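You operate a simulated robot arm through the tools that you are given. There is no shell and no other tool.

You are at the controls of a simulated robot arm. One attempt, no reset.

JOB
Twist the strand with the ochre toggle into a tight cord with the one in the twister.
Fine: clamp and keeper bars down, pointer in the green band, lock slide on.

It is judged by the outcome, as a careful person would: the job done as asked, and still so three seconds after it is handed in. It fails if anything else is knocked over, pushed out of place, dropped, spilled or broken.

ROBOT AND FRAMES
A 7-joint arm with a two-finger parallel gripper, fixed in place. Base frame: the origin is on the floor under the middle of its stand, x ahead of it, y to its left, z up. Lengths are in mm, angles in rad, forces in N, time in s.
It reaches about 1112 mm from its shoulder. Its first joint turns from -2.897 to 2.897 rad. Payload 3.43 kg.
The tool frame sits at the grasp point between the pads (the TCP): z along the fingers, y along the line on which they close. The tips reach 34 mm beyond it. The gripper opens to 128 mm. The fingers are 24 mm wide and 12 mm thick; the gripper's body (48 by 130 mm) begins 96 mm behind the TCP.
Orientation is that of the tool frame in the base frame, as [roll, pitch, yaw] about the fixed x, y, z axes, in that order (R = Rz(yaw) Ry(pitch) Rx(roll)). With the fingers straight down and closing along the base's y, the tool's x points along the base's -x, its y along +y and its z along -z.

CONTROLS
- The arm moves only by the tool jog_arm. Its argument "moves" is a list of rows, each an object of numbers (a shift or turn left out is 0, a gripper value left out holds the last): "rx", "ry", "rz": the turn, a rotation vector about the base's x, y, z in rad; "dx", "dy", "dz": the shift along the base's x, y, z in mm; "jaw": the opening in per cent of the stroke, from 0 (shut) to 100 (fully open). In form: [{"rx": .., "ry": .., "rz": .., "dx": .., "dy": .., "dz": .., "jaw": ..}, ...]. A call has 1 to 20 rows; each row is the pose to reach, as a shift and turn from the pose commanded when the call began. A row lasts 0.2 s, in which the tool goes at most 50 mm and 0.15 rad; a call with a longer step from one row to the next is refused whole, and so is a gripper value outside its range. A pose out of reach is approached as far as the arm can. The call stops where the force on the tool passes 90 N (or 10 N more than at its start, if that is more) or the arm is blocked; 0.2 s more then pass. Each finger travels about 153 mm/s and halts on what it meets, pressing with about 37 N; the grip force reading is that of the motor and also rises with nothing between the fingers. The clock runs only during rows and for 0.2 s after the last one: add rows that repeat a pose to give the fingers time. The reply holds the time, the measured pose of the TCP, the force on the tool along the base axes, the opening and the grip force, in the units named above and with some noise, with the torque about the TCP (base axes, N m) and any sound that the robot's microphone picked up.
- Cameras (640 x 400 px; columns grow to the right, rows downward): "scene" is fixed at [219.7, 650.9, 1405.4]; the picture's right is [-0.42, -0.91, 0.00], its down [-0.54, 0.25, -0.81] and it looks along [0.73, -0.34, -0.59] (base axes); focal length 252 px, centre (320, 200). "wrist" rides on the gripper at [76, -11, -160] in the tool frame; the picture's right is [0.15, 0.99, 0.00], its down [-0.88, 0.13, -0.46] and it looks along [-0.45, 0.07, 0.89] (tool axes); focal length 234 px, centre (320, 200). There is no depth. A picture from a camera that has moved, and an enlarged one, comes with that camera's place and axes in the base frame and with its lens.
- snapshot(camera): a new picture of that camera. It takes no simulated time.
- close_up(camera, box): a new picture of the part [left, top, right, bottom] of that camera's present view, enlarged. It takes no simulated time.
- hand_in(): hands the job in; it is judged then, once.

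Places have to be worked out from the pictures, the camera data and where the tool is seen. Open the gripper and draw the arm clear of the work before you hand the job in, unless the task says otherwise.

The tools are called after "Call:" as a command line: name --argument value ..., lists and objects as JSON in quotes. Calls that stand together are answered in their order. jog_arm: Moves the arm, as the interface text tells. Its arguments: {"type":"object","properties":{"moves":{"type":"array"}},"required":["moves"]} The other tools are called the same way: snapshot (camera) takes a picture; close_up (camera, box) takes an enlarged picture of a part of a camera's view; hand_in () hands the job in.

At the start:

```text
time: 0.0
tool_pos: [352.1, 461.6, 1255.1]
orientation: [-3.141, -0.002, 3.141]
ft_force: [0.2, -0.3, 0.0]
ft_torque: [-0.01, 0.0, 0.02]
finger_gap: 127.9
finger_force: 0.0
```

scene: 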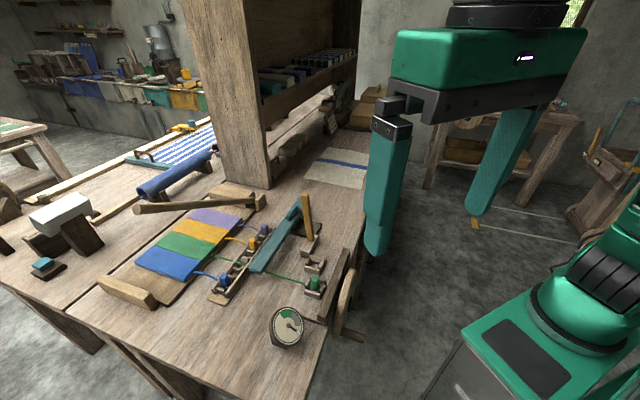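
wrist: 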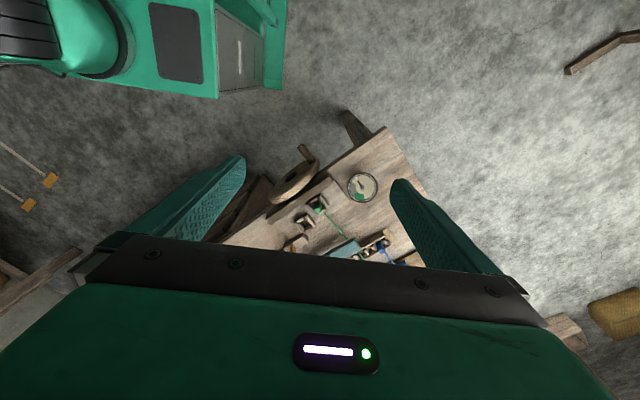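

I'll start by looking closely at the work area in the scene camera.

Call:
close_up --camera "scene" --box '[200, 180, 360, 280]'

Call:
close_up --camera "scene" --box '[240, 240, 400, 340]'

Call:
close_up --camera "scene" --box '[80, 160, 400, 360]'

Call:
close_up --camera "wrist" --box '[220, 100, 440, 270]'

```text
4.00 times, centred on (280, 230) of scene
camera zoom: at [219.7, 650.9, 1405.4], right [-0.42, -0.91, 0.0], down [-0.54, 0.25, -0.81], along [0.73, -0.34, -0.59], focal length 1006 px, centre (480, 80)
```

zoom: 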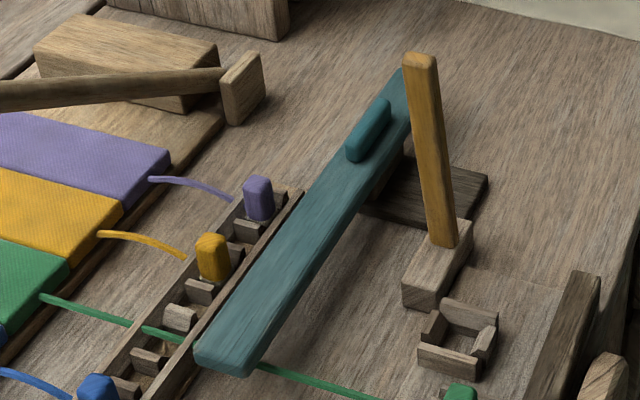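

```text
4.00 times, centred on (320, 290) of scene
camera zoom: at [219.7, 650.9, 1405.4], right [-0.42, -0.91, 0.0], down [-0.54, 0.25, -0.81], along [0.73, -0.34, -0.59], focal length 1006 px, centre (320, -160)
```

zoom: 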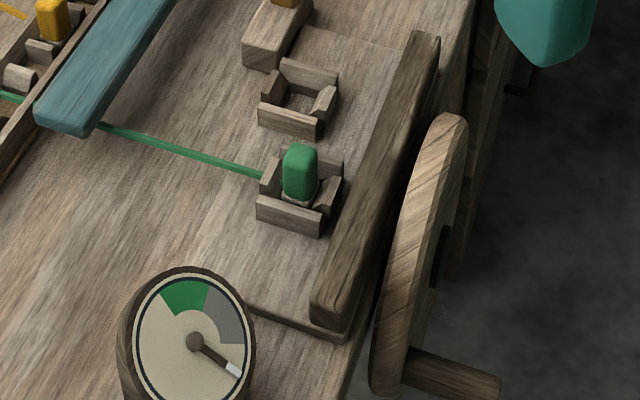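

```text
2.00 times, centred on (240, 260) of scene
camera zoom: at [219.7, 650.9, 1405.4], right [-0.42, -0.91, 0.0], down [-0.54, 0.25, -0.81], along [0.73, -0.34, -0.59], focal length 503 px, centre (480, 80)
```

zoom: 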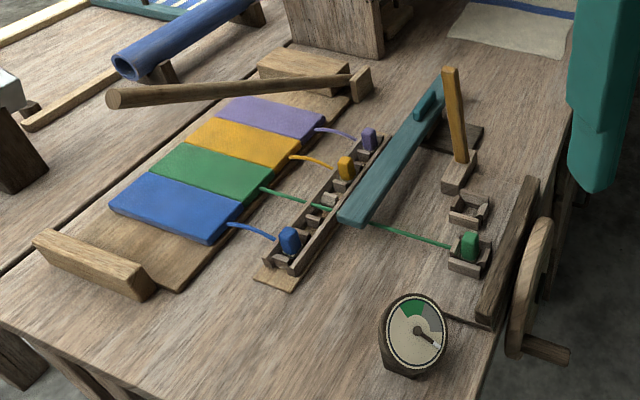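

```text
2.35 times, centred on (330, 185) of wrist
camera zoom: at [274.5, 451.1, 1414.5], right [-0.15, 0.99, 0.0], down [0.88, 0.13, 0.45], along [0.45, 0.07, -0.89], focal length 551 px, centre (296, 235)
```

zoom: 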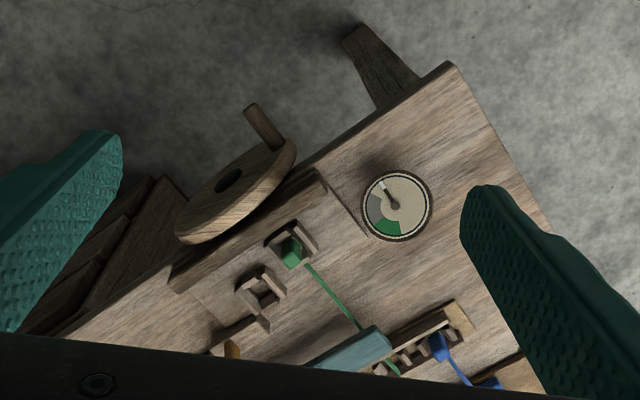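

The table is turned about 45° to the base. The rack with the ochre toggle is near (780, 610), and the twister sockets are near (590, 490), both at a height of about 840. I'll turn the wrist 45° and move forward, staying high, for a better look along the strands.

Call:
jog_arm --moves '[{"rz": 0.13, "dx": 15, "dy": 0}, {"rz": 0.26, "dx": 30, "dy": 0}, {"rz": 0.39, "dx": 45, "dy": 0}, {"rz": 0.52, "dx": 60, "dy": 0}, {"rz": 0.65, "dx": 75, "dy": 0}, {"rz": 0.785, "dx": 90, "dy": 0}]'

```text
time: 1.4
tool_pos: [424.1, 460.5, 1260.8]
orientation: [3.14, 0.011, -2.355]
ft_force: [-0.6, 0.6, 0.6]
ft_torque: [-0.02, -0.03, 0.03]
finger_gap: 128.1
finger_force: 0.1
```

Call:
snapshot --camera "wrist"

Call:
snapshot --camera "scene"

```text
taken
camera wrist: at [378.4, 398.4, 1419.1], right [-0.8, 0.59, 0.0], down [0.53, 0.71, 0.47], along [0.28, 0.38, -0.88], focal length 234 px, centre (320, 200)
```

wrist: 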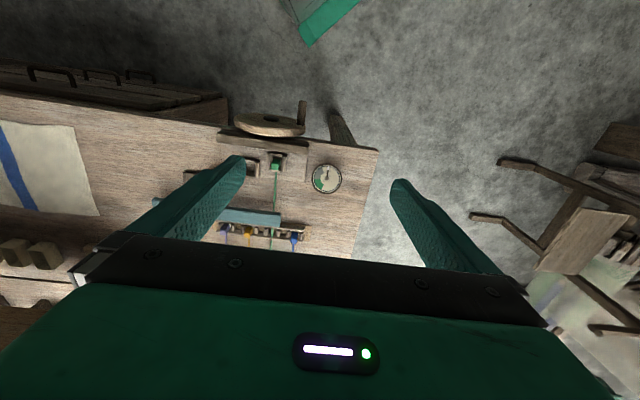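

```text
taken
```

scene: 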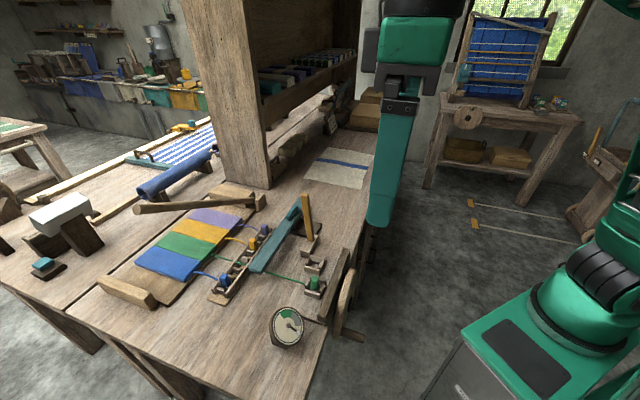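

The view is now lined up with the table. I'll shift the arm so the twister and rack fall in the middle of the wrist picture.

Call:
jog_arm --moves '[{"dx": 25, "dy": -25}, {"dx": 50, "dy": -50}, {"dx": 75, "dy": -75}, {"dx": 100, "dy": -100}, {"dx": 100, "dy": -100}]'

Call:
snapshot --camera "wrist"

```text
time: 2.6
tool_pos: [524.5, 360.8, 1261.5]
orientation: [3.139, 0.011, -2.357]
ft_force: [0.7, -1.1, 0.3]
ft_torque: [0.0, 0.01, -0.01]
finger_gap: 127.9
finger_force: 0.1
```

```text
taken
camera wrist: at [478.0, 298.6, 1418.8], right [-0.8, 0.6, 0.0], down [0.53, 0.71, 0.47], along [0.28, 0.37, -0.88], focal length 234 px, centre (320, 200)
```

wrist: 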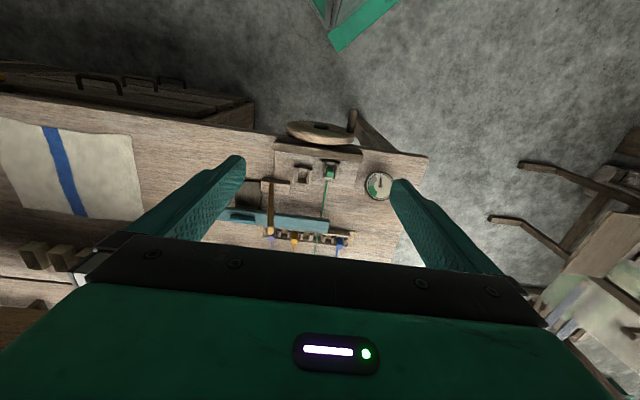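

Call:
close_up --camera "wrist" --box '[220, 100, 440, 260]'

Call:
close_up --camera "wrist" --box '[270, 110, 370, 180]'

Call:
close_up --camera "wrist" --box '[220, 180, 360, 260]'

```text
2.50 times, centred on (330, 180) of wrist
camera zoom: at [478.0, 298.6, 1418.8], right [-0.8, 0.6, 0.0], down [0.53, 0.71, 0.47], along [0.28, 0.37, -0.88], focal length 585 px, centre (295, 250)
```

zoom: 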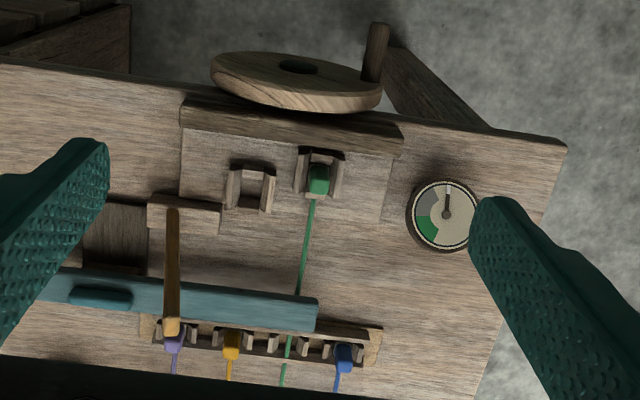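

```text
5.71 times, centred on (320, 145) of wrist
camera zoom: at [478.0, 298.6, 1418.8], right [-0.8, 0.6, 0.0], down [0.53, 0.71, 0.47], along [0.28, 0.37, -0.88], focal length 1338 px, centre (320, 514)
```

zoom: 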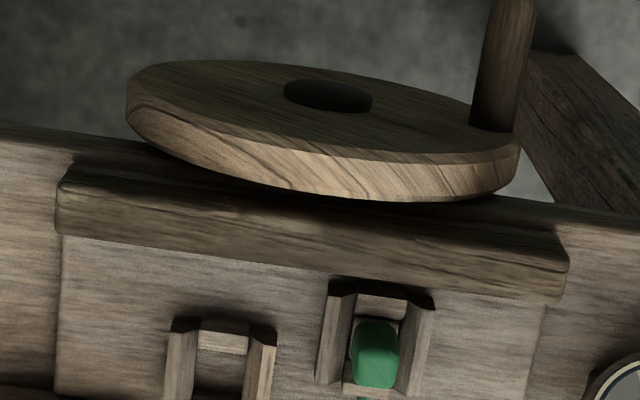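

```text
4.57 times, centred on (290, 220) of wrist
camera zoom: at [478.0, 298.6, 1418.8], right [-0.8, 0.6, 0.0], down [0.53, 0.71, 0.47], along [0.28, 0.37, -0.88], focal length 1070 px, centre (457, 109)
```

zoom: 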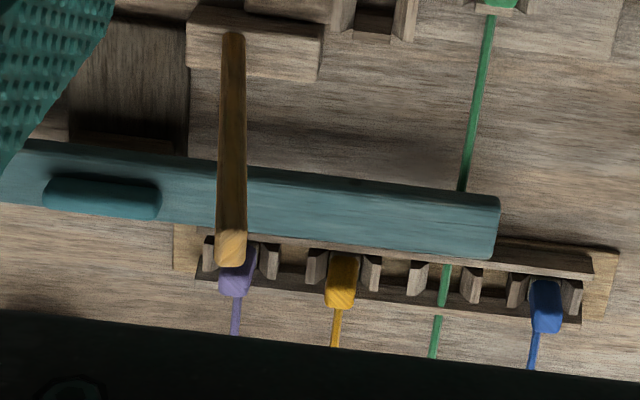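

I can see four rack slots with the purple, ochre and blue toggles, the teal clamp bar, the upright ochre keeper bar, two sockets (green in one, the other empty), the gauge, and the wheel on the table's front edge. I'll tilt the wrist for a lower frontal view so I can work out the mechanism and find the lock slide.

Call:
jog_arm --moves '[{"rx": -0.1, "ry": 0.1, "dx": -15, "dy": -15, "dz": -20}, {"rx": -0.2, "ry": 0.2, "dx": -30, "dy": -30, "dz": -50}, {"rx": -0.3, "ry": 0.3, "dx": -50, "dy": -50, "dz": -80}, {"rx": -0.4, "ry": 0.4, "dx": -65, "dy": -65, "dz": -110}, {"rx": -0.5, "ry": 0.5, "dx": -80, "dy": -80, "dz": -130}, {"rx": -0.5, "ry": 0.5, "dx": -80, "dy": -80, "dz": -130}]'

Call:
snapshot --camera "wrist"

Call:
snapshot --camera "scene"

```text
time: 3.3
tool_pos: [476.6, 327.0, 1207.9]
orientation: [-3.134, -0.284, -2.365]
ft_force: [21.1, 3.9, -62.2]
ft_torque: [1.33, 4.23, 0.65]
finger_gap: 128.0
finger_force: 0.0
stopped in row 3: the force on the tool passed its limit at 141 N (the readings are from after the stop); the commanded pose is now the measured one
```

```text
taken
camera wrist: at [463.8, 301.3, 1381.2], right [-0.8, 0.61, 0.04], down [0.6, 0.78, 0.19], along [0.09, 0.17, -0.98], focal length 234 px, centre (320, 200)
```

wrist: 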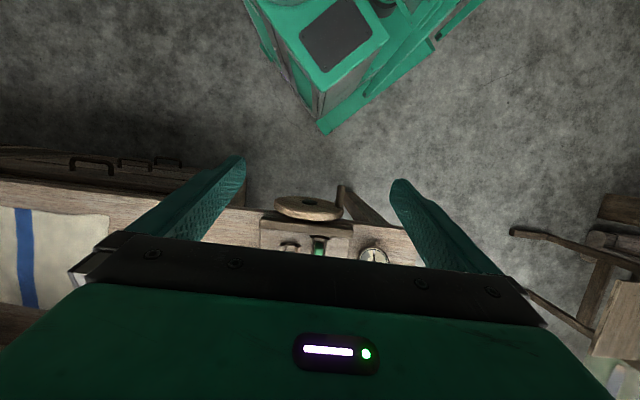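

```text
taken
```

scene: 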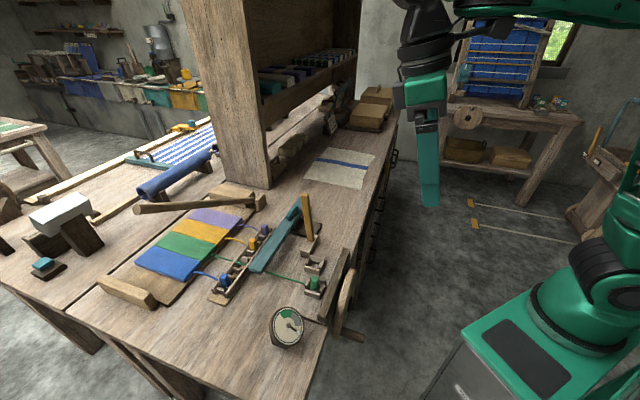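

I tilted the wrong way: the hand turned back toward the arm and touched something, probably the arm's own link. I'll reverse that motion, then tilt in the other direction.

Call:
jog_arm --moves '[{"rx": 0.1, "ry": -0.1, "dx": 15, "dy": 15, "dz": 20}, {"rx": 0.2, "ry": -0.2, "dx": 35, "dy": 30, "dz": 50}]'

```text
time: 3.9
tool_pos: [513.1, 355.9, 1256.1]
orientation: [-3.138, -0.007, -2.366]
ft_force: [-0.2, -0.3, 0.2]
ft_torque: [0.01, -0.01, -0.02]
finger_gap: 128.1
finger_force: 0.0
```

I'm clear and the readings are normal. Now I'll tilt forward, fingers toward the table, while backing off.

Call:
jog_arm --moves '[{"rx": 0.1, "ry": -0.1, "dx": -10, "dy": -10}, {"rx": 0.2, "ry": -0.2, "dx": -20, "dy": -20}, {"rx": 0.3, "ry": -0.3, "dx": -30, "dy": -30, "dz": -20}, {"rx": 0.4, "ry": -0.4, "dx": -45, "dy": -45, "dz": -40}, {"rx": 0.45, "ry": -0.45, "dx": -60, "dy": -60, "dz": -60}, {"rx": 0.45, "ry": -0.45, "dx": -60, "dy": -60, "dz": -60}]'

Call:
snapshot --camera "wrist"

```text
time: 5.3
tool_pos: [602.8, 233.4, 1024.7]
orientation: [-3.108, 0.237, -2.705]
ft_force: [1.9, -0.3, 0.0]
ft_torque: [0.02, 0.03, -0.02]
finger_gap: 128.0
finger_force: 0.1
out of reach, approached as far as the arm can: row 2
stopped in row 6: the arm was blocked; the commanded pose is now the measured one
```

```text
taken
camera wrist: at [504.1, 182.1, 1161.1], right [-0.54, 0.84, -0.07], down [0.62, 0.45, 0.65], along [0.57, 0.31, -0.76], focal length 234 px, centre (320, 200)
```

wrist: 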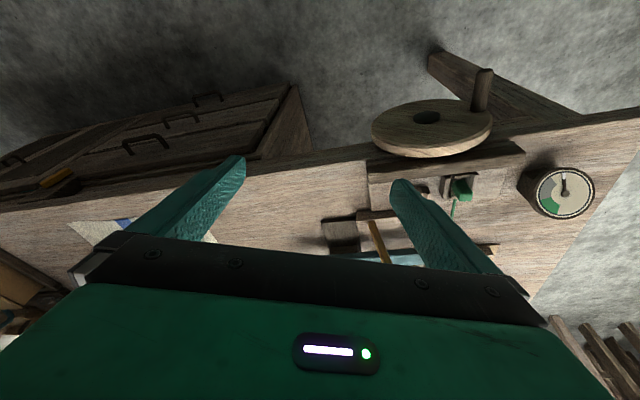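

That pose was partly out of reach and the arm wandered off the path, ending at (603, 233, 1025). I'll check the arm's configuration before I move again.

Call:
snapshot --camera "scene"

Call:
close_up --camera "wrist" --box '[340, 80, 620, 270]'

```text
taken
```

scene: 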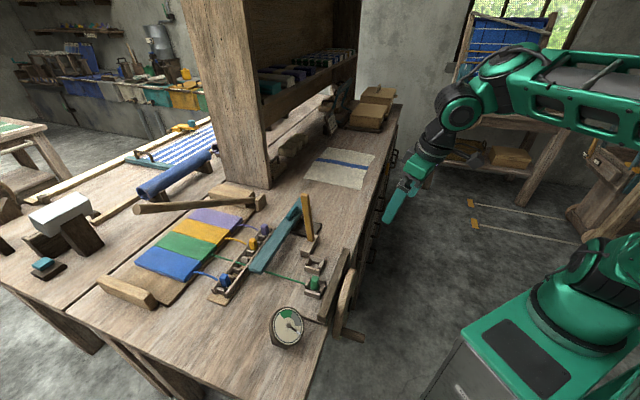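

```text
2.11 times, centred on (480, 175) of wrist
camera zoom: at [504.1, 182.1, 1161.1], right [-0.54, 0.84, -0.07], down [0.62, 0.45, 0.65], along [0.57, 0.31, -0.76], focal length 493 px, centre (-17, 253)
```

zoom: 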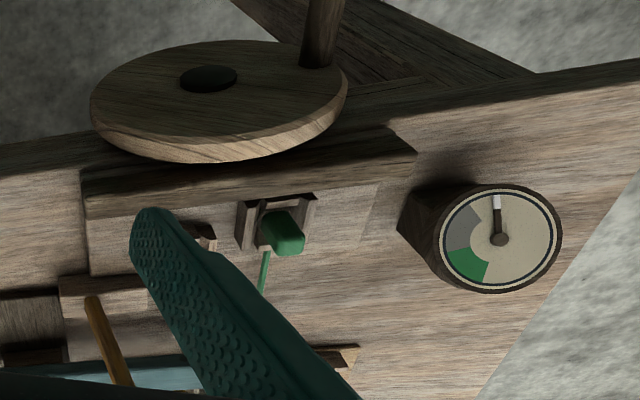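

The arm had folded close to its limit because the TCP was too near the base. I'll straighten the tool and move farther out over the front edge, where it has room.

Call:
jog_arm --moves '[{"dz": 30, "rx": -0.02, "ry": 0.05, "rz": 0.08, "dx": 0, "dy": 15}, {"dz": 60, "rx": -0.035, "ry": 0.115, "rz": 0.17, "dx": 0, "dy": 30}, {"dz": 90, "rx": -0.05, "ry": 0.17, "rz": 0.26, "dx": 0, "dy": 45}, {"dz": 110, "rx": -0.07, "ry": 0.23, "rz": 0.35, "dx": 0, "dy": 60}, {"dz": 110, "rx": -0.07, "ry": 0.23, "rz": 0.35, "dx": 0, "dy": 60}]'

Call:
snapshot --camera "wrist"

```text
time: 6.5
tool_pos: [588.5, 310.9, 1136.5]
orientation: [3.096, 0.012, -2.314]
ft_force: [0.4, 0.3, 0.2]
ft_torque: [-0.04, 0.03, -0.02]
finger_gap: 127.8
finger_force: 0.1
```

```text
taken
camera wrist: at [549.5, 242.1, 1294.2], right [-0.83, 0.56, 0.04], down [0.51, 0.72, 0.47], along [0.23, 0.41, -0.88], focal length 234 px, centre (320, 200)
```

wrist: 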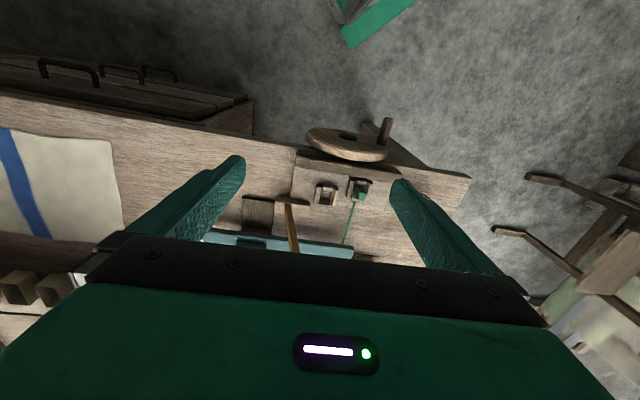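

This pose is clean. I'll tilt forward gradually from here for a lower, frontal look.

Call:
jog_arm --moves '[{"rx": 0.09, "ry": -0.09, "dz": -10}, {"rx": 0.18, "ry": -0.18, "dz": -20}, {"rx": 0.27, "ry": -0.27, "dz": -30}, {"rx": 0.27, "ry": -0.27, "dz": -30}]'

Call:
snapshot --camera "wrist"

```text
time: 7.1
tool_pos: [666.6, 212.4, 1118.8]
orientation: [3.108, 0.269, -2.574]
ft_force: [0.5, 0.4, -2.0]
ft_torque: [0.0, 0.13, 0.01]
finger_gap: 127.7
finger_force: 0.1
stopped in row 3: the arm was blocked; the commanded pose is now the measured one
```

```text
taken
camera wrist: at [578.1, 137.6, 1252.5], right [-0.66, 0.75, -0.01], down [0.55, 0.49, 0.68], along [0.51, 0.44, -0.74], focal length 234 px, centre (320, 200)
```

wrist: 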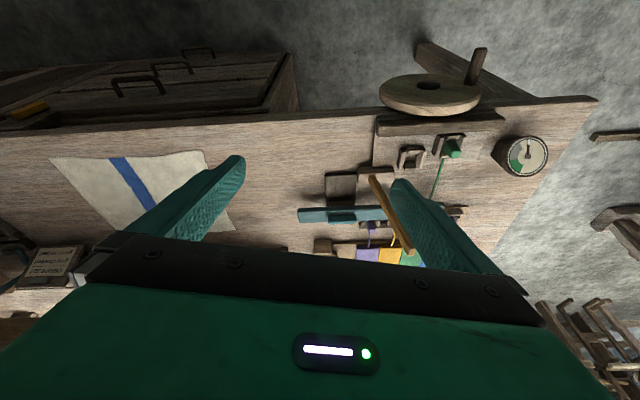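

The arm blocked again and slid sideways. I'll look at the scene to see the arm's configuration.

Call:
snapshot --camera "scene"

Call:
close_up --camera "wrist" --box '[290, 40, 610, 270]'

```text
taken
```

scene: 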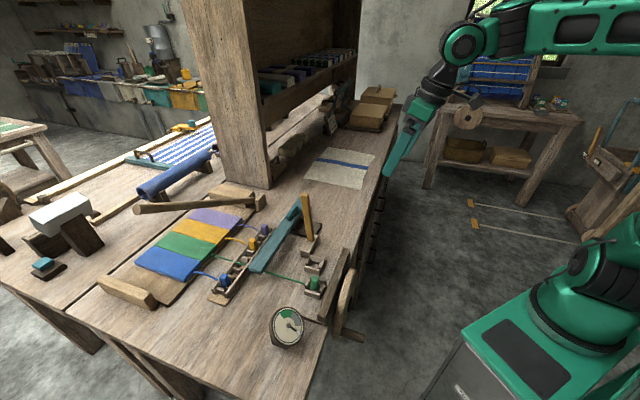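

```text
1.74 times, centred on (450, 155) of wrist
camera zoom: at [578.1, 137.6, 1252.5], right [-0.66, 0.75, -0.01], down [0.55, 0.49, 0.68], along [0.51, 0.44, -0.74], focal length 407 px, centre (94, 278)
```

zoom: 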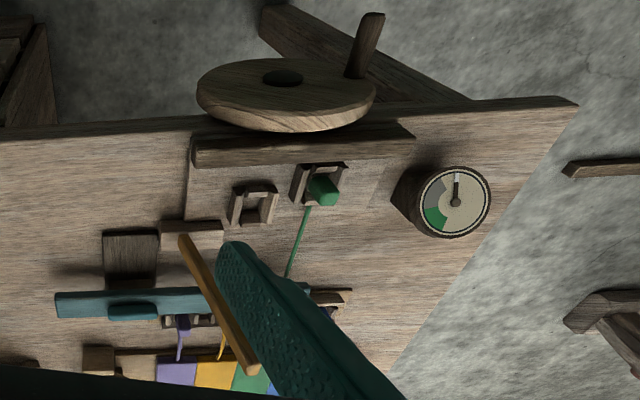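

The elbow has swung out to the right side. I'll right the tool and move outward over the table at a safe height, where the arm stretches out and should behave.

Call:
jog_arm --moves '[{"rx": -0.06, "ry": 0.07, "rz": 0.07, "dx": -10, "dy": 30, "dz": 10}, {"rx": -0.12, "ry": 0.14, "rz": 0.15, "dx": -15, "dy": 60, "dz": 20}, {"rx": -0.17, "ry": 0.206, "rz": 0.22, "dx": -20, "dy": 95, "dz": 30}, {"rx": -0.17, "ry": 0.206, "rz": 0.22, "dx": -20, "dy": 135, "dz": 40}, {"rx": -0.17, "ry": 0.206, "rz": 0.22, "dx": -10, "dy": 165, "dz": 40}, {"rx": -0.17, "ry": 0.206, "rz": 0.22, "dx": -10, "dy": 165, "dz": 40}]'

Call:
snapshot --camera "wrist"

Call:
snapshot --camera "scene"

```text
time: 8.5
tool_pos: [654.7, 375.0, 1159.4]
orientation: [3.113, 0.004, -2.357]
ft_force: [1.0, 0.8, 0.2]
ft_torque: [0.03, 0.02, 0.0]
finger_gap: 127.8
finger_force: 0.2
```

```text
taken
camera wrist: at [612.1, 310.1, 1317.8], right [-0.8, 0.6, 0.03], down [0.54, 0.7, 0.46], along [0.25, 0.39, -0.89], focal length 234 px, centre (320, 200)
```

wrist: 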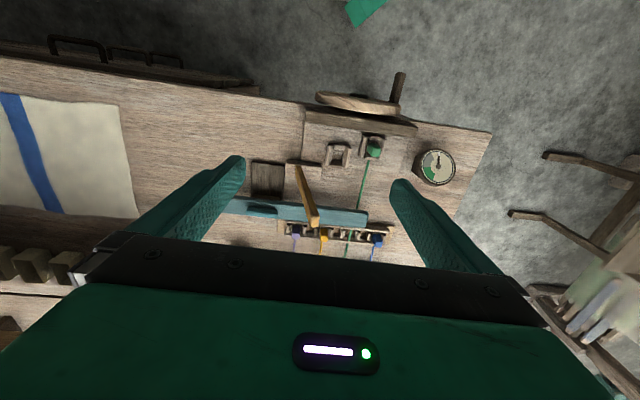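

```text
taken
```

scene: 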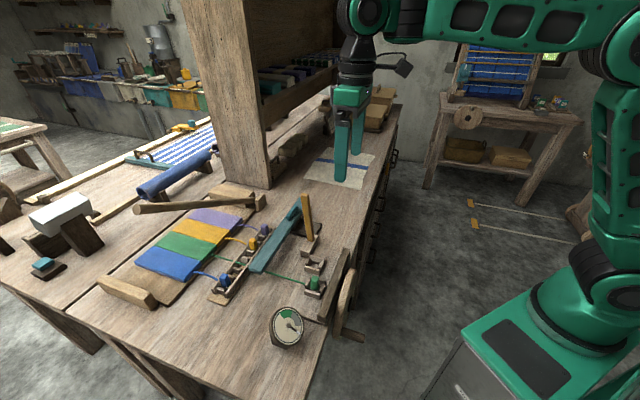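

The arm is comfortable here at (655, 375, 1159), and the view is clear. I'll zoom into the details.

Call:
close_up --camera "wrist" --box '[230, 60, 470, 210]'

Call:
close_up --camera "wrist" --box '[220, 130, 400, 250]'

Call:
close_up --camera "wrist" --box '[390, 120, 490, 200]'

Call:
close_up --camera "wrist" --box '[300, 60, 420, 140]'

```text
2.67 times, centred on (350, 135) of wrist
camera zoom: at [612.1, 310.1, 1317.8], right [-0.8, 0.6, 0.03], down [0.54, 0.7, 0.46], along [0.25, 0.39, -0.89], focal length 624 px, centre (240, 373)
```

zoom: 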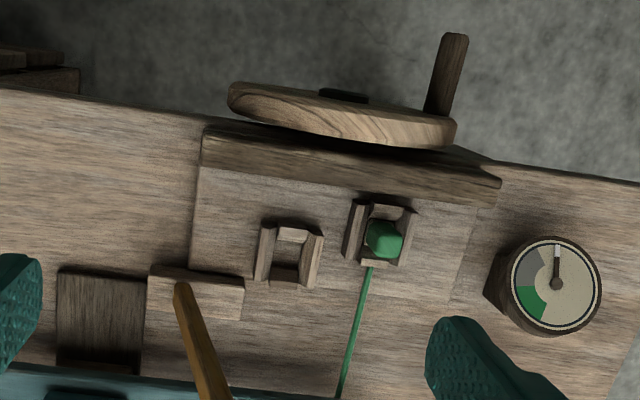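

```text
3.33 times, centred on (310, 190) of wrist
camera zoom: at [612.1, 310.1, 1317.8], right [-0.8, 0.6, 0.03], down [0.54, 0.7, 0.46], along [0.25, 0.39, -0.89], focal length 781 px, centre (353, 233)
```

zoom: 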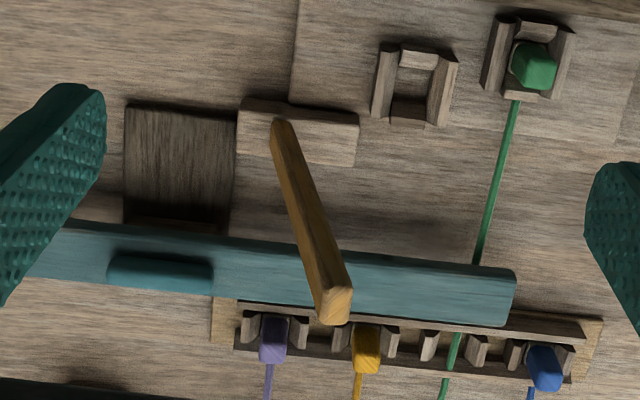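

```text
5.00 times, centred on (440, 160) of wrist
camera zoom: at [612.1, 310.1, 1317.8], right [-0.8, 0.6, 0.03], down [0.54, 0.7, 0.46], along [0.25, 0.39, -0.89], focal length 1171 px, centre (-280, 400)
```

zoom: 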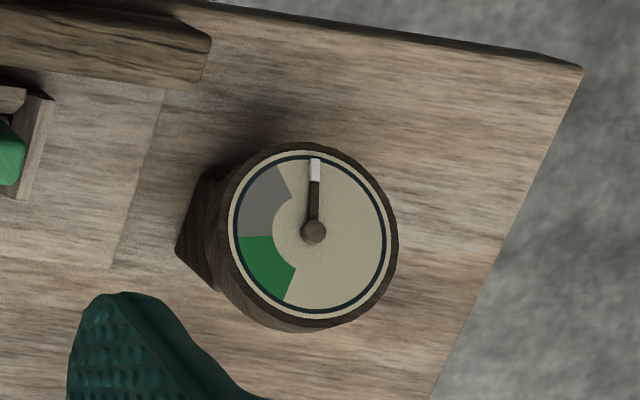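

```text
5.00 times, centred on (360, 100) of wrist
camera zoom: at [612.1, 310.1, 1317.8], right [-0.8, 0.6, 0.03], down [0.54, 0.7, 0.46], along [0.25, 0.39, -0.89], focal length 1171 px, centre (120, 700)
```

zoom: 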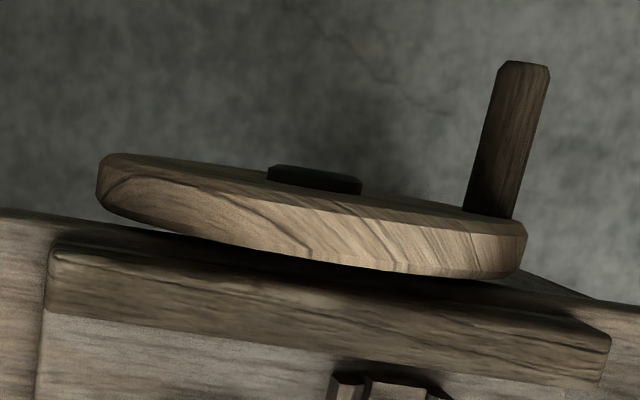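

From triangulation: green toggle about (588, 494), empty socket about (656, 465), ochre toggle about (800, 607), clamp handle about (856, 453, 866), keeper top about (719, 461, 1029). I'll rotate 90° to look along the table from the gauge side and see how the clamp bar, keeper and dark block are built.

Call:
jog_arm --moves '[{"rz": -0.13, "dx": 2, "dy": 12, "dz": 0}, {"rz": -0.26, "dx": 4, "dy": 24, "dz": 0}, {"rz": -0.39, "dx": 6, "dy": 36, "dz": 0}, {"rz": -0.52, "dx": 8, "dy": 48}, {"rz": -0.65, "dx": 10, "dy": 60}, {"rz": -0.78, "dx": 12, "dy": 72}, {"rz": -0.91, "dx": 14, "dy": 84}, {"rz": -1.04, "dx": 16, "dy": 96}, {"rz": -1.17, "dx": 18, "dy": 108}, {"rz": -1.3, "dx": 20, "dy": 120}, {"rz": -1.43, "dx": 22, "dy": 132}, {"rz": -1.56, "dx": 25, "dy": 145}, {"rz": -1.56, "dx": 25, "dy": 145}]'

Call:
snapshot --camera "wrist"

```text
time: 11.3
tool_pos: [677.6, 520.0, 1160.2]
orientation: [3.115, 0.001, 2.367]
ft_force: [0.5, 0.0, 0.5]
ft_torque: [0.0, -0.02, -0.02]
finger_gap: 128.0
finger_force: 0.0
```

```text
taken
camera wrist: at [612.8, 563.0, 1318.7], right [0.59, 0.81, 0.03], down [0.71, -0.53, 0.46], along [0.39, -0.25, -0.89], focal length 234 px, centre (320, 200)
```

wrist: 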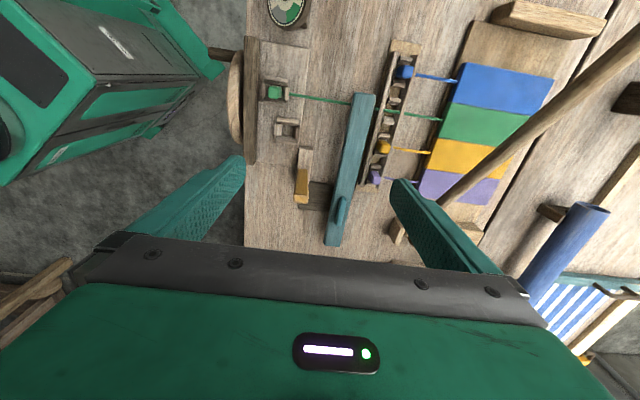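

Good, the motion was accurate. I'll zoom in on this top view.

Call:
close_up --camera "wrist" --box '[230, 60, 430, 185]'

Call:
close_up --camera "wrist" --box '[270, 130, 430, 250]'

Call:
close_up --camera "wrist" --box '[200, 0, 360, 100]'

```text
3.20 times, centred on (330, 122) of wrist
camera zoom: at [612.8, 563.0, 1318.7], right [0.59, 0.81, 0.03], down [0.71, -0.53, 0.46], along [0.39, -0.25, -0.89], focal length 749 px, centre (288, 448)
```

zoom: 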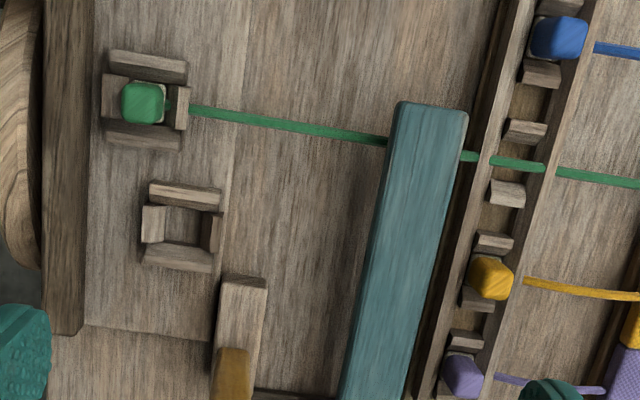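

```text
3.33 times, centred on (350, 190) of wrist
camera zoom: at [612.8, 563.0, 1318.7], right [0.59, 0.81, 0.03], down [0.71, -0.53, 0.46], along [0.39, -0.25, -0.89], focal length 781 px, centre (220, 233)
```

zoom: 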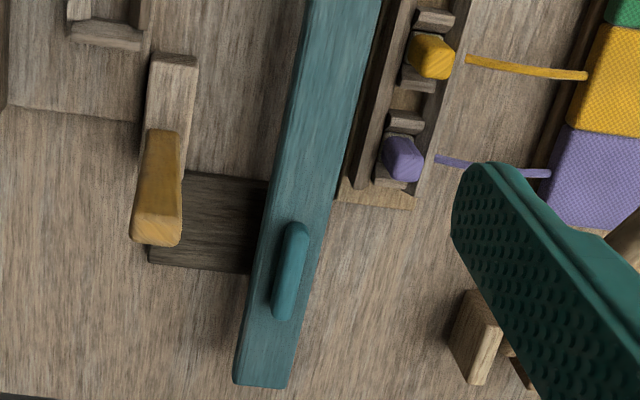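

```text
4.00 times, centred on (280, 50) of wrist
camera zoom: at [612.8, 563.0, 1318.7], right [0.59, 0.81, 0.03], down [0.71, -0.53, 0.46], along [0.39, -0.25, -0.89], focal length 937 px, centre (480, 800)
```

zoom: 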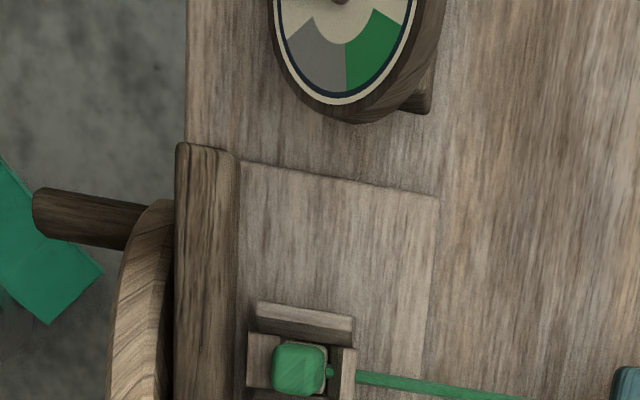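

I need a lower viewing angle to see the clamp and hinge heights. I'll tilt the hand so the camera looks along the clamp bar from the gauge side, keeping well above the table.

Call:
jog_arm --moves '[{"rx": -0.09, "ry": -0.09, "dx": -12, "dy": 15, "dz": 0}, {"rx": -0.18, "ry": -0.18, "dx": -25, "dy": 30, "dz": 0}, {"rx": -0.27, "ry": -0.27, "dx": -38, "dy": 45, "dz": -10}, {"rx": -0.36, "ry": -0.36, "dx": -50, "dy": 60, "dz": -20}, {"rx": -0.45, "ry": -0.45, "dx": -60, "dy": 75, "dz": -40}, {"rx": -0.45, "ry": -0.45, "dx": -60, "dy": 75, "dz": -40}]'

Call:
snapshot --camera "wrist"

```text
time: 12.7
tool_pos: [615.6, 581.7, 1133.3]
orientation: [3.123, 0.552, 2.372]
ft_force: [0.4, 0.4, -1.0]
ft_torque: [-0.04, 0.03, 0.0]
finger_gap: 128.2
finger_force: 0.1
out of reach, approached as far as the arm can: row 4, 5, 6
```

```text
taken
camera wrist: at [499.7, 676.1, 1229.3], right [0.59, 0.8, -0.06], down [0.45, -0.27, 0.85], along [0.67, -0.53, -0.52], focal length 234 px, centre (320, 200)
```

wrist: 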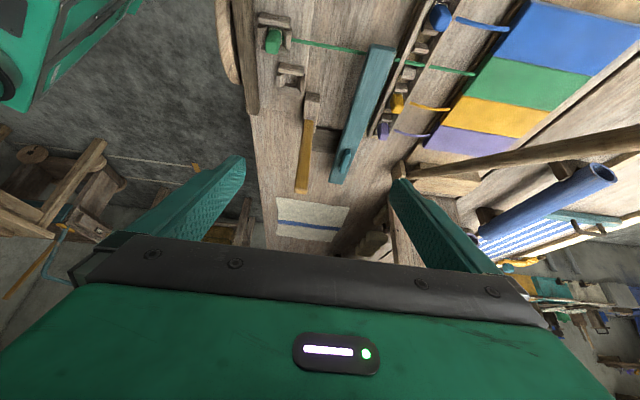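

Call:
close_up --camera "wrist" --box '[240, 0, 460, 140]'

Call:
close_up --camera "wrist" --box '[270, 80, 420, 210]'

Call:
snapshot --camera "scene"

```text
2.86 times, centred on (350, 70) of wrist
camera zoom: at [499.7, 676.1, 1229.3], right [0.59, 0.8, -0.06], down [0.45, -0.27, 0.85], along [0.67, -0.53, -0.52], focal length 669 px, centre (234, 571)
```

zoom: 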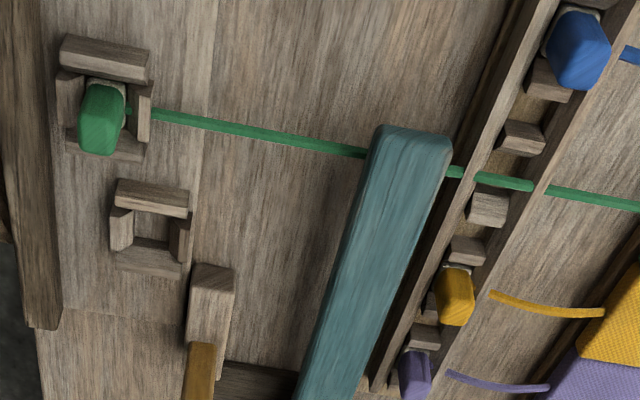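

```text
3.08 times, centred on (345, 145) of wrist
camera zoom: at [499.7, 676.1, 1229.3], right [0.59, 0.8, -0.06], down [0.45, -0.27, 0.85], along [0.67, -0.53, -0.52], focal length 720 px, centre (243, 369)
```

zoom: 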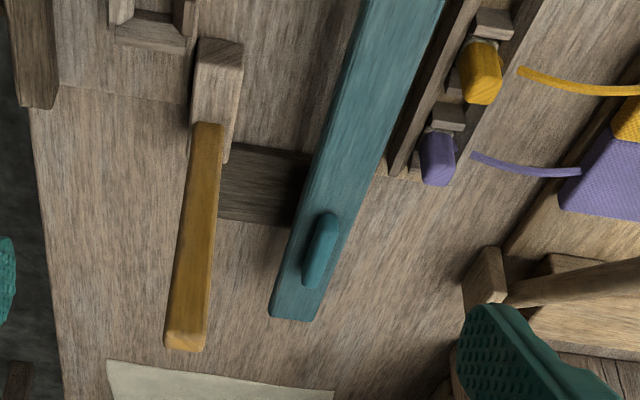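

```text
taken
```

scene: 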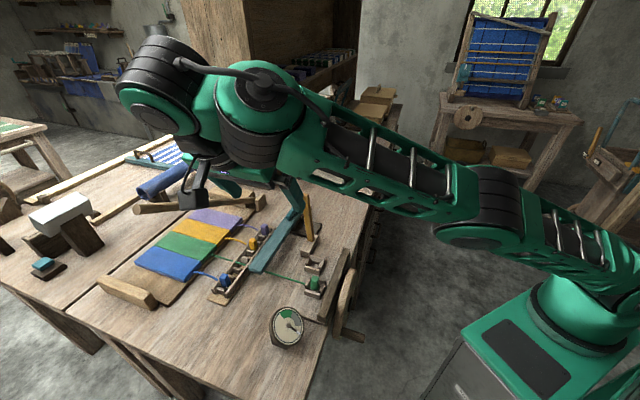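

From here the clamp bar looks roughly horizontal with the dark block beneath it. I'll zoom further into the dark block and handle from this angle.

Call:
close_up --camera "wrist" --box '[290, 90, 370, 190]'

Call:
close_up --camera "wrist" --box '[310, 30, 410, 100]'

Call:
close_up --camera "wrist" --box '[245, 0, 325, 60]'

```text
4.00 times, centred on (330, 140) of wrist
camera zoom: at [499.7, 676.1, 1229.3], right [0.59, 0.8, -0.06], down [0.45, -0.27, 0.85], along [0.67, -0.53, -0.52], focal length 937 px, centre (280, 440)
```

zoom: 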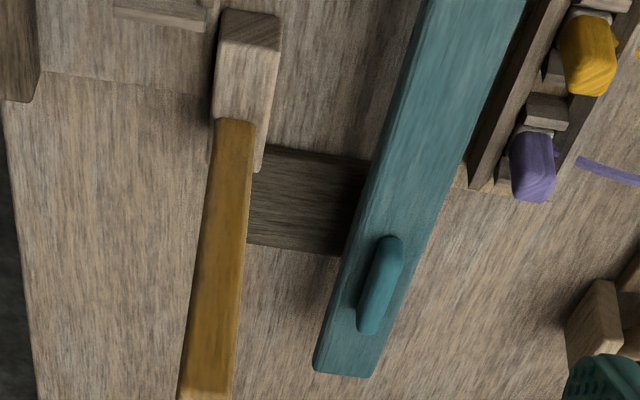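

```text
5.71 times, centred on (360, 65) of wrist
camera zoom: at [499.7, 676.1, 1229.3], right [0.59, 0.8, -0.06], down [0.45, -0.27, 0.85], along [0.67, -0.53, -0.52], focal length 1338 px, centre (91, 971)
```

zoom: 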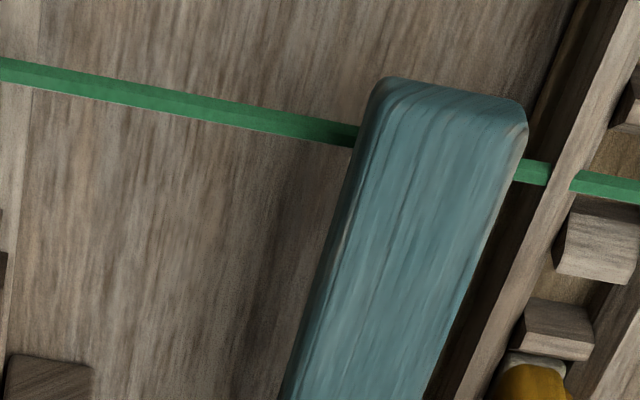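

```text
6.67 times, centred on (285, 30) of wrist
camera zoom: at [499.7, 676.1, 1229.3], right [0.59, 0.8, -0.06], down [0.45, -0.27, 0.85], along [0.67, -0.53, -0.52], focal length 1561 px, centre (553, 1333)
```

zoom: 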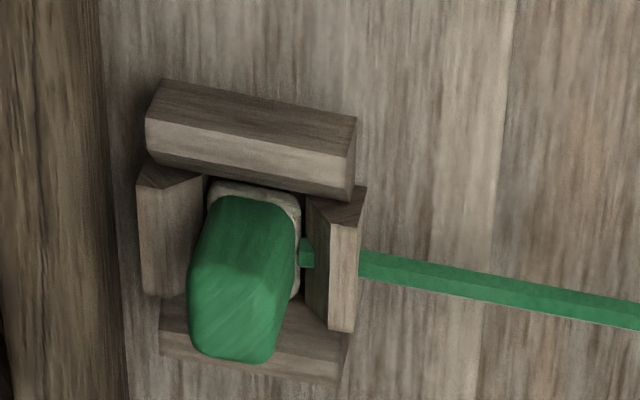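

The strand runs straight under the bar at about z=824, and the bar top is at about 850. I'll zoom the scene camera hard on the clamp bar's near end and on the block area.

Call:
close_up --camera "scene" --box '[235, 235, 315, 285]'

Call:
close_up --camera "scene" --box '[270, 185, 350, 235]'

Call:
close_up --camera "scene" --box '[290, 240, 370, 290]'

Call:
close_up --camera "scene" --box '[270, 300, 380, 370]'

```text
8.00 times, centred on (275, 260) of scene
camera zoom: at [219.7, 650.9, 1405.4], right [-0.42, -0.91, 0.0], down [-0.54, 0.25, -0.81], along [0.73, -0.34, -0.59], focal length 2012 px, centre (680, -280)
```

zoom: 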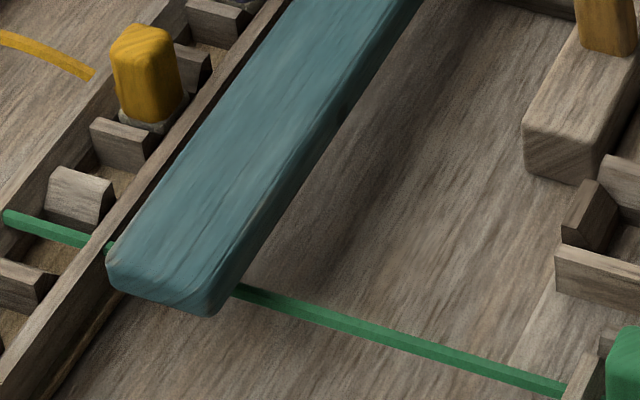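

```text
8.00 times, centred on (310, 210) of scene
camera zoom: at [219.7, 650.9, 1405.4], right [-0.42, -0.91, 0.0], down [-0.54, 0.25, -0.81], along [0.73, -0.34, -0.59], focal length 2012 px, centre (400, 120)
```

zoom: 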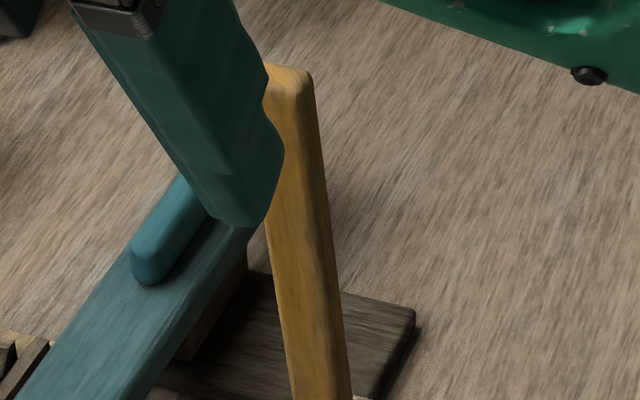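

```text
8.00 times, centred on (330, 265) of scene
camera zoom: at [219.7, 650.9, 1405.4], right [-0.42, -0.91, 0.0], down [-0.54, 0.25, -0.81], along [0.73, -0.34, -0.59], focal length 2012 px, centre (240, -320)
```

zoom: 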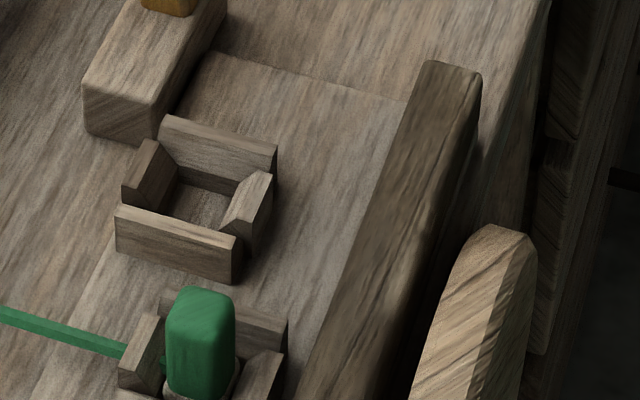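

```text
5.71 times, centred on (325, 335) of scene
camera zoom: at [219.7, 650.9, 1405.4], right [-0.42, -0.91, 0.0], down [-0.54, 0.25, -0.81], along [0.73, -0.34, -0.59], focal length 1437 px, centre (291, -571)
```

zoom: 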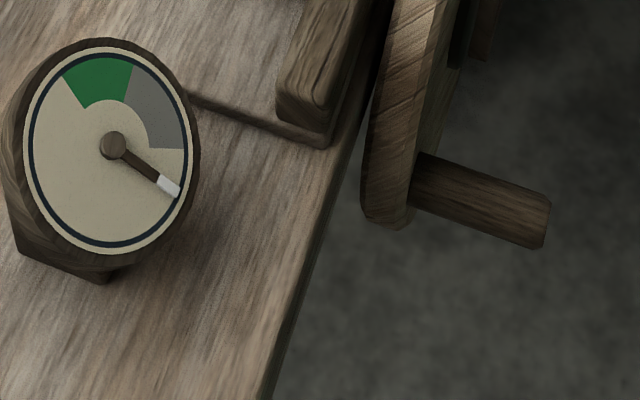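

Very informative: the clamp bar is horizontal with a small gap over the strand, and there is a light post beneath it near the handle. The hand hides that spot from the scene camera, so I'll move back to the upright pose nearer the robot and look again.

Call:
jog_arm --moves '[{"rx": 0.09, "ry": 0.09, "dz": 10}, {"rx": 0.18, "ry": 0.18, "dx": 0, "dy": 0, "dz": 20}, {"rx": 0.28, "ry": 0.28, "dx": 0, "dy": -20, "dz": 30}, {"rx": 0.39, "ry": 0.39, "dx": 0, "dy": -50, "dz": 30}, {"rx": 0.39, "ry": 0.39, "dx": 0, "dy": -95, "dz": 30}, {"rx": 0.39, "ry": 0.39, "dx": 0, "dy": -140, "dz": 30}, {"rx": 0.39, "ry": 0.39, "dx": 0, "dy": -180, "dz": 30}, {"rx": 0.39, "ry": 0.39, "dx": 0, "dy": -220, "dz": 30}, {"rx": 0.39, "ry": 0.39, "dx": 0, "dy": -220, "dz": 30}]'

Call:
close_up --camera "scene" --box '[270, 185, 350, 235]'

Call:
close_up --camera "scene" --box '[240, 195, 340, 260]'

Call:
snapshot --camera "wrist"

```text
refused: row 4 steps farther than a row can; nothing moved
```

```text
8.00 times, centred on (310, 210) of scene
camera zoom: at [219.7, 650.9, 1405.4], right [-0.42, -0.91, 0.0], down [-0.54, 0.25, -0.81], along [0.73, -0.34, -0.59], focal length 2012 px, centre (400, 120)
```

zoom: 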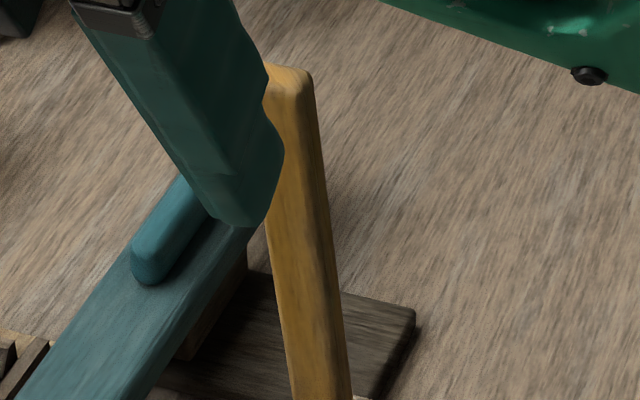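

```text
6.15 times, centred on (290, 228) of scene
camera zoom: at [219.7, 650.9, 1405.4], right [-0.42, -0.91, 0.0], down [-0.54, 0.25, -0.81], along [0.73, -0.34, -0.59], focal length 1548 px, centre (505, 31)
```

zoom: 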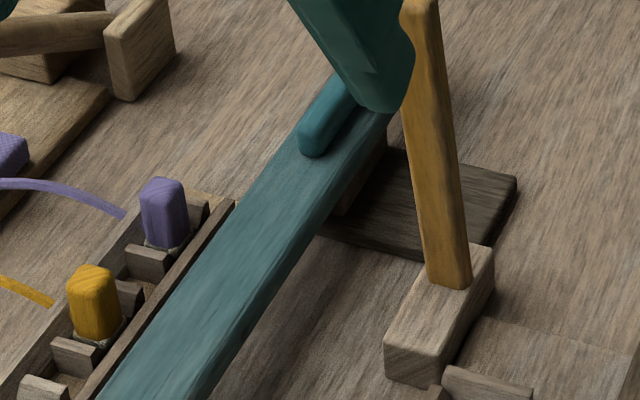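

```text
taken
camera wrist: at [499.7, 676.1, 1229.3], right [0.59, 0.8, -0.06], down [0.45, -0.27, 0.85], along [0.67, -0.53, -0.52], focal length 234 px, centre (320, 200)
```

wrist: 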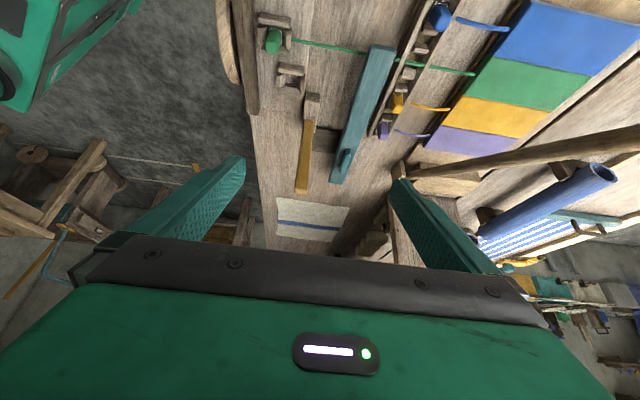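

The call was refused because one rotation step was too large. I'll resend it with smaller steps.

Call:
jog_arm --moves '[{"rx": 0.09, "ry": 0.09, "dz": 10}, {"rx": 0.18, "ry": 0.18, "dx": 0, "dy": 0, "dz": 20}, {"rx": 0.28, "ry": 0.28, "dx": 0, "dy": -20, "dz": 30}, {"rx": 0.38, "ry": 0.38, "dx": 0, "dy": -50, "dz": 30}, {"rx": 0.38, "ry": 0.38, "dx": 0, "dy": -95, "dz": 30}, {"rx": 0.38, "ry": 0.38, "dx": 0, "dy": -140, "dz": 30}, {"rx": 0.38, "ry": 0.38, "dx": 0, "dy": -180, "dz": 30}, {"rx": 0.38, "ry": 0.38, "dx": 0, "dy": -220, "dz": 30}, {"rx": 0.38, "ry": 0.38, "dx": 0, "dy": -220, "dz": 30}]'

Call:
close_up --camera "scene" --box '[270, 185, 350, 235]'

Call:
close_up --camera "scene" --box '[240, 195, 340, 260]'

Call:
snapshot --camera "wrist"

```text
time: 14.7
tool_pos: [614.9, 357.9, 1162.3]
orientation: [3.111, 0.014, 2.37]
ft_force: [-0.1, 0.0, 0.7]
ft_torque: [-0.02, 0.0, 0.01]
finger_gap: 127.7
finger_force: 0.0
out of reach, approached as far as the arm can: row 2
```

```text
8.00 times, centred on (310, 210) of scene
camera zoom: at [219.7, 650.9, 1405.4], right [-0.42, -0.91, 0.0], down [-0.54, 0.25, -0.81], along [0.73, -0.34, -0.59], focal length 2012 px, centre (400, 120)
```

zoom: 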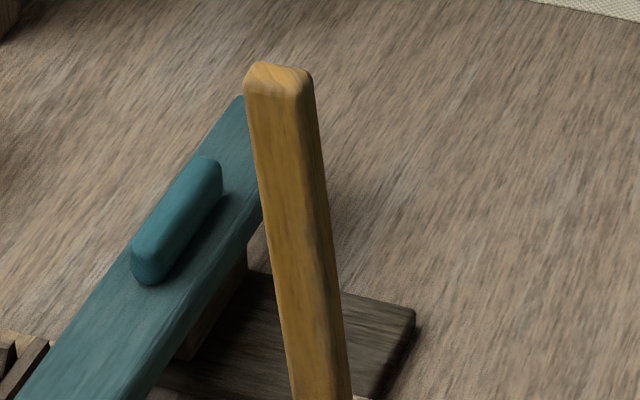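

```text
6.15 times, centred on (290, 228) of scene
camera zoom: at [219.7, 650.9, 1405.4], right [-0.42, -0.91, 0.0], down [-0.54, 0.25, -0.81], along [0.73, -0.34, -0.59], focal length 1548 px, centre (505, 31)
```

zoom: 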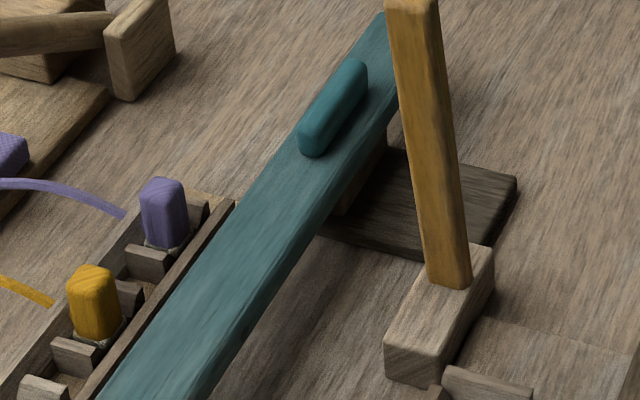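

```text
taken
camera wrist: at [548.3, 402.5, 1320.7], right [0.58, 0.81, 0.03], down [0.71, -0.53, 0.47], along [0.4, -0.26, -0.88], focal length 234 px, centre (320, 200)
```

wrist: 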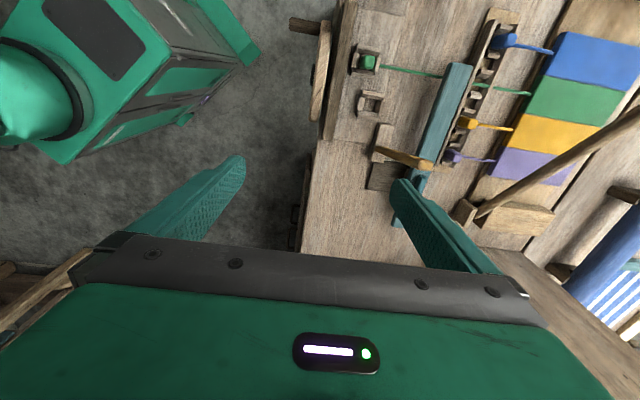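

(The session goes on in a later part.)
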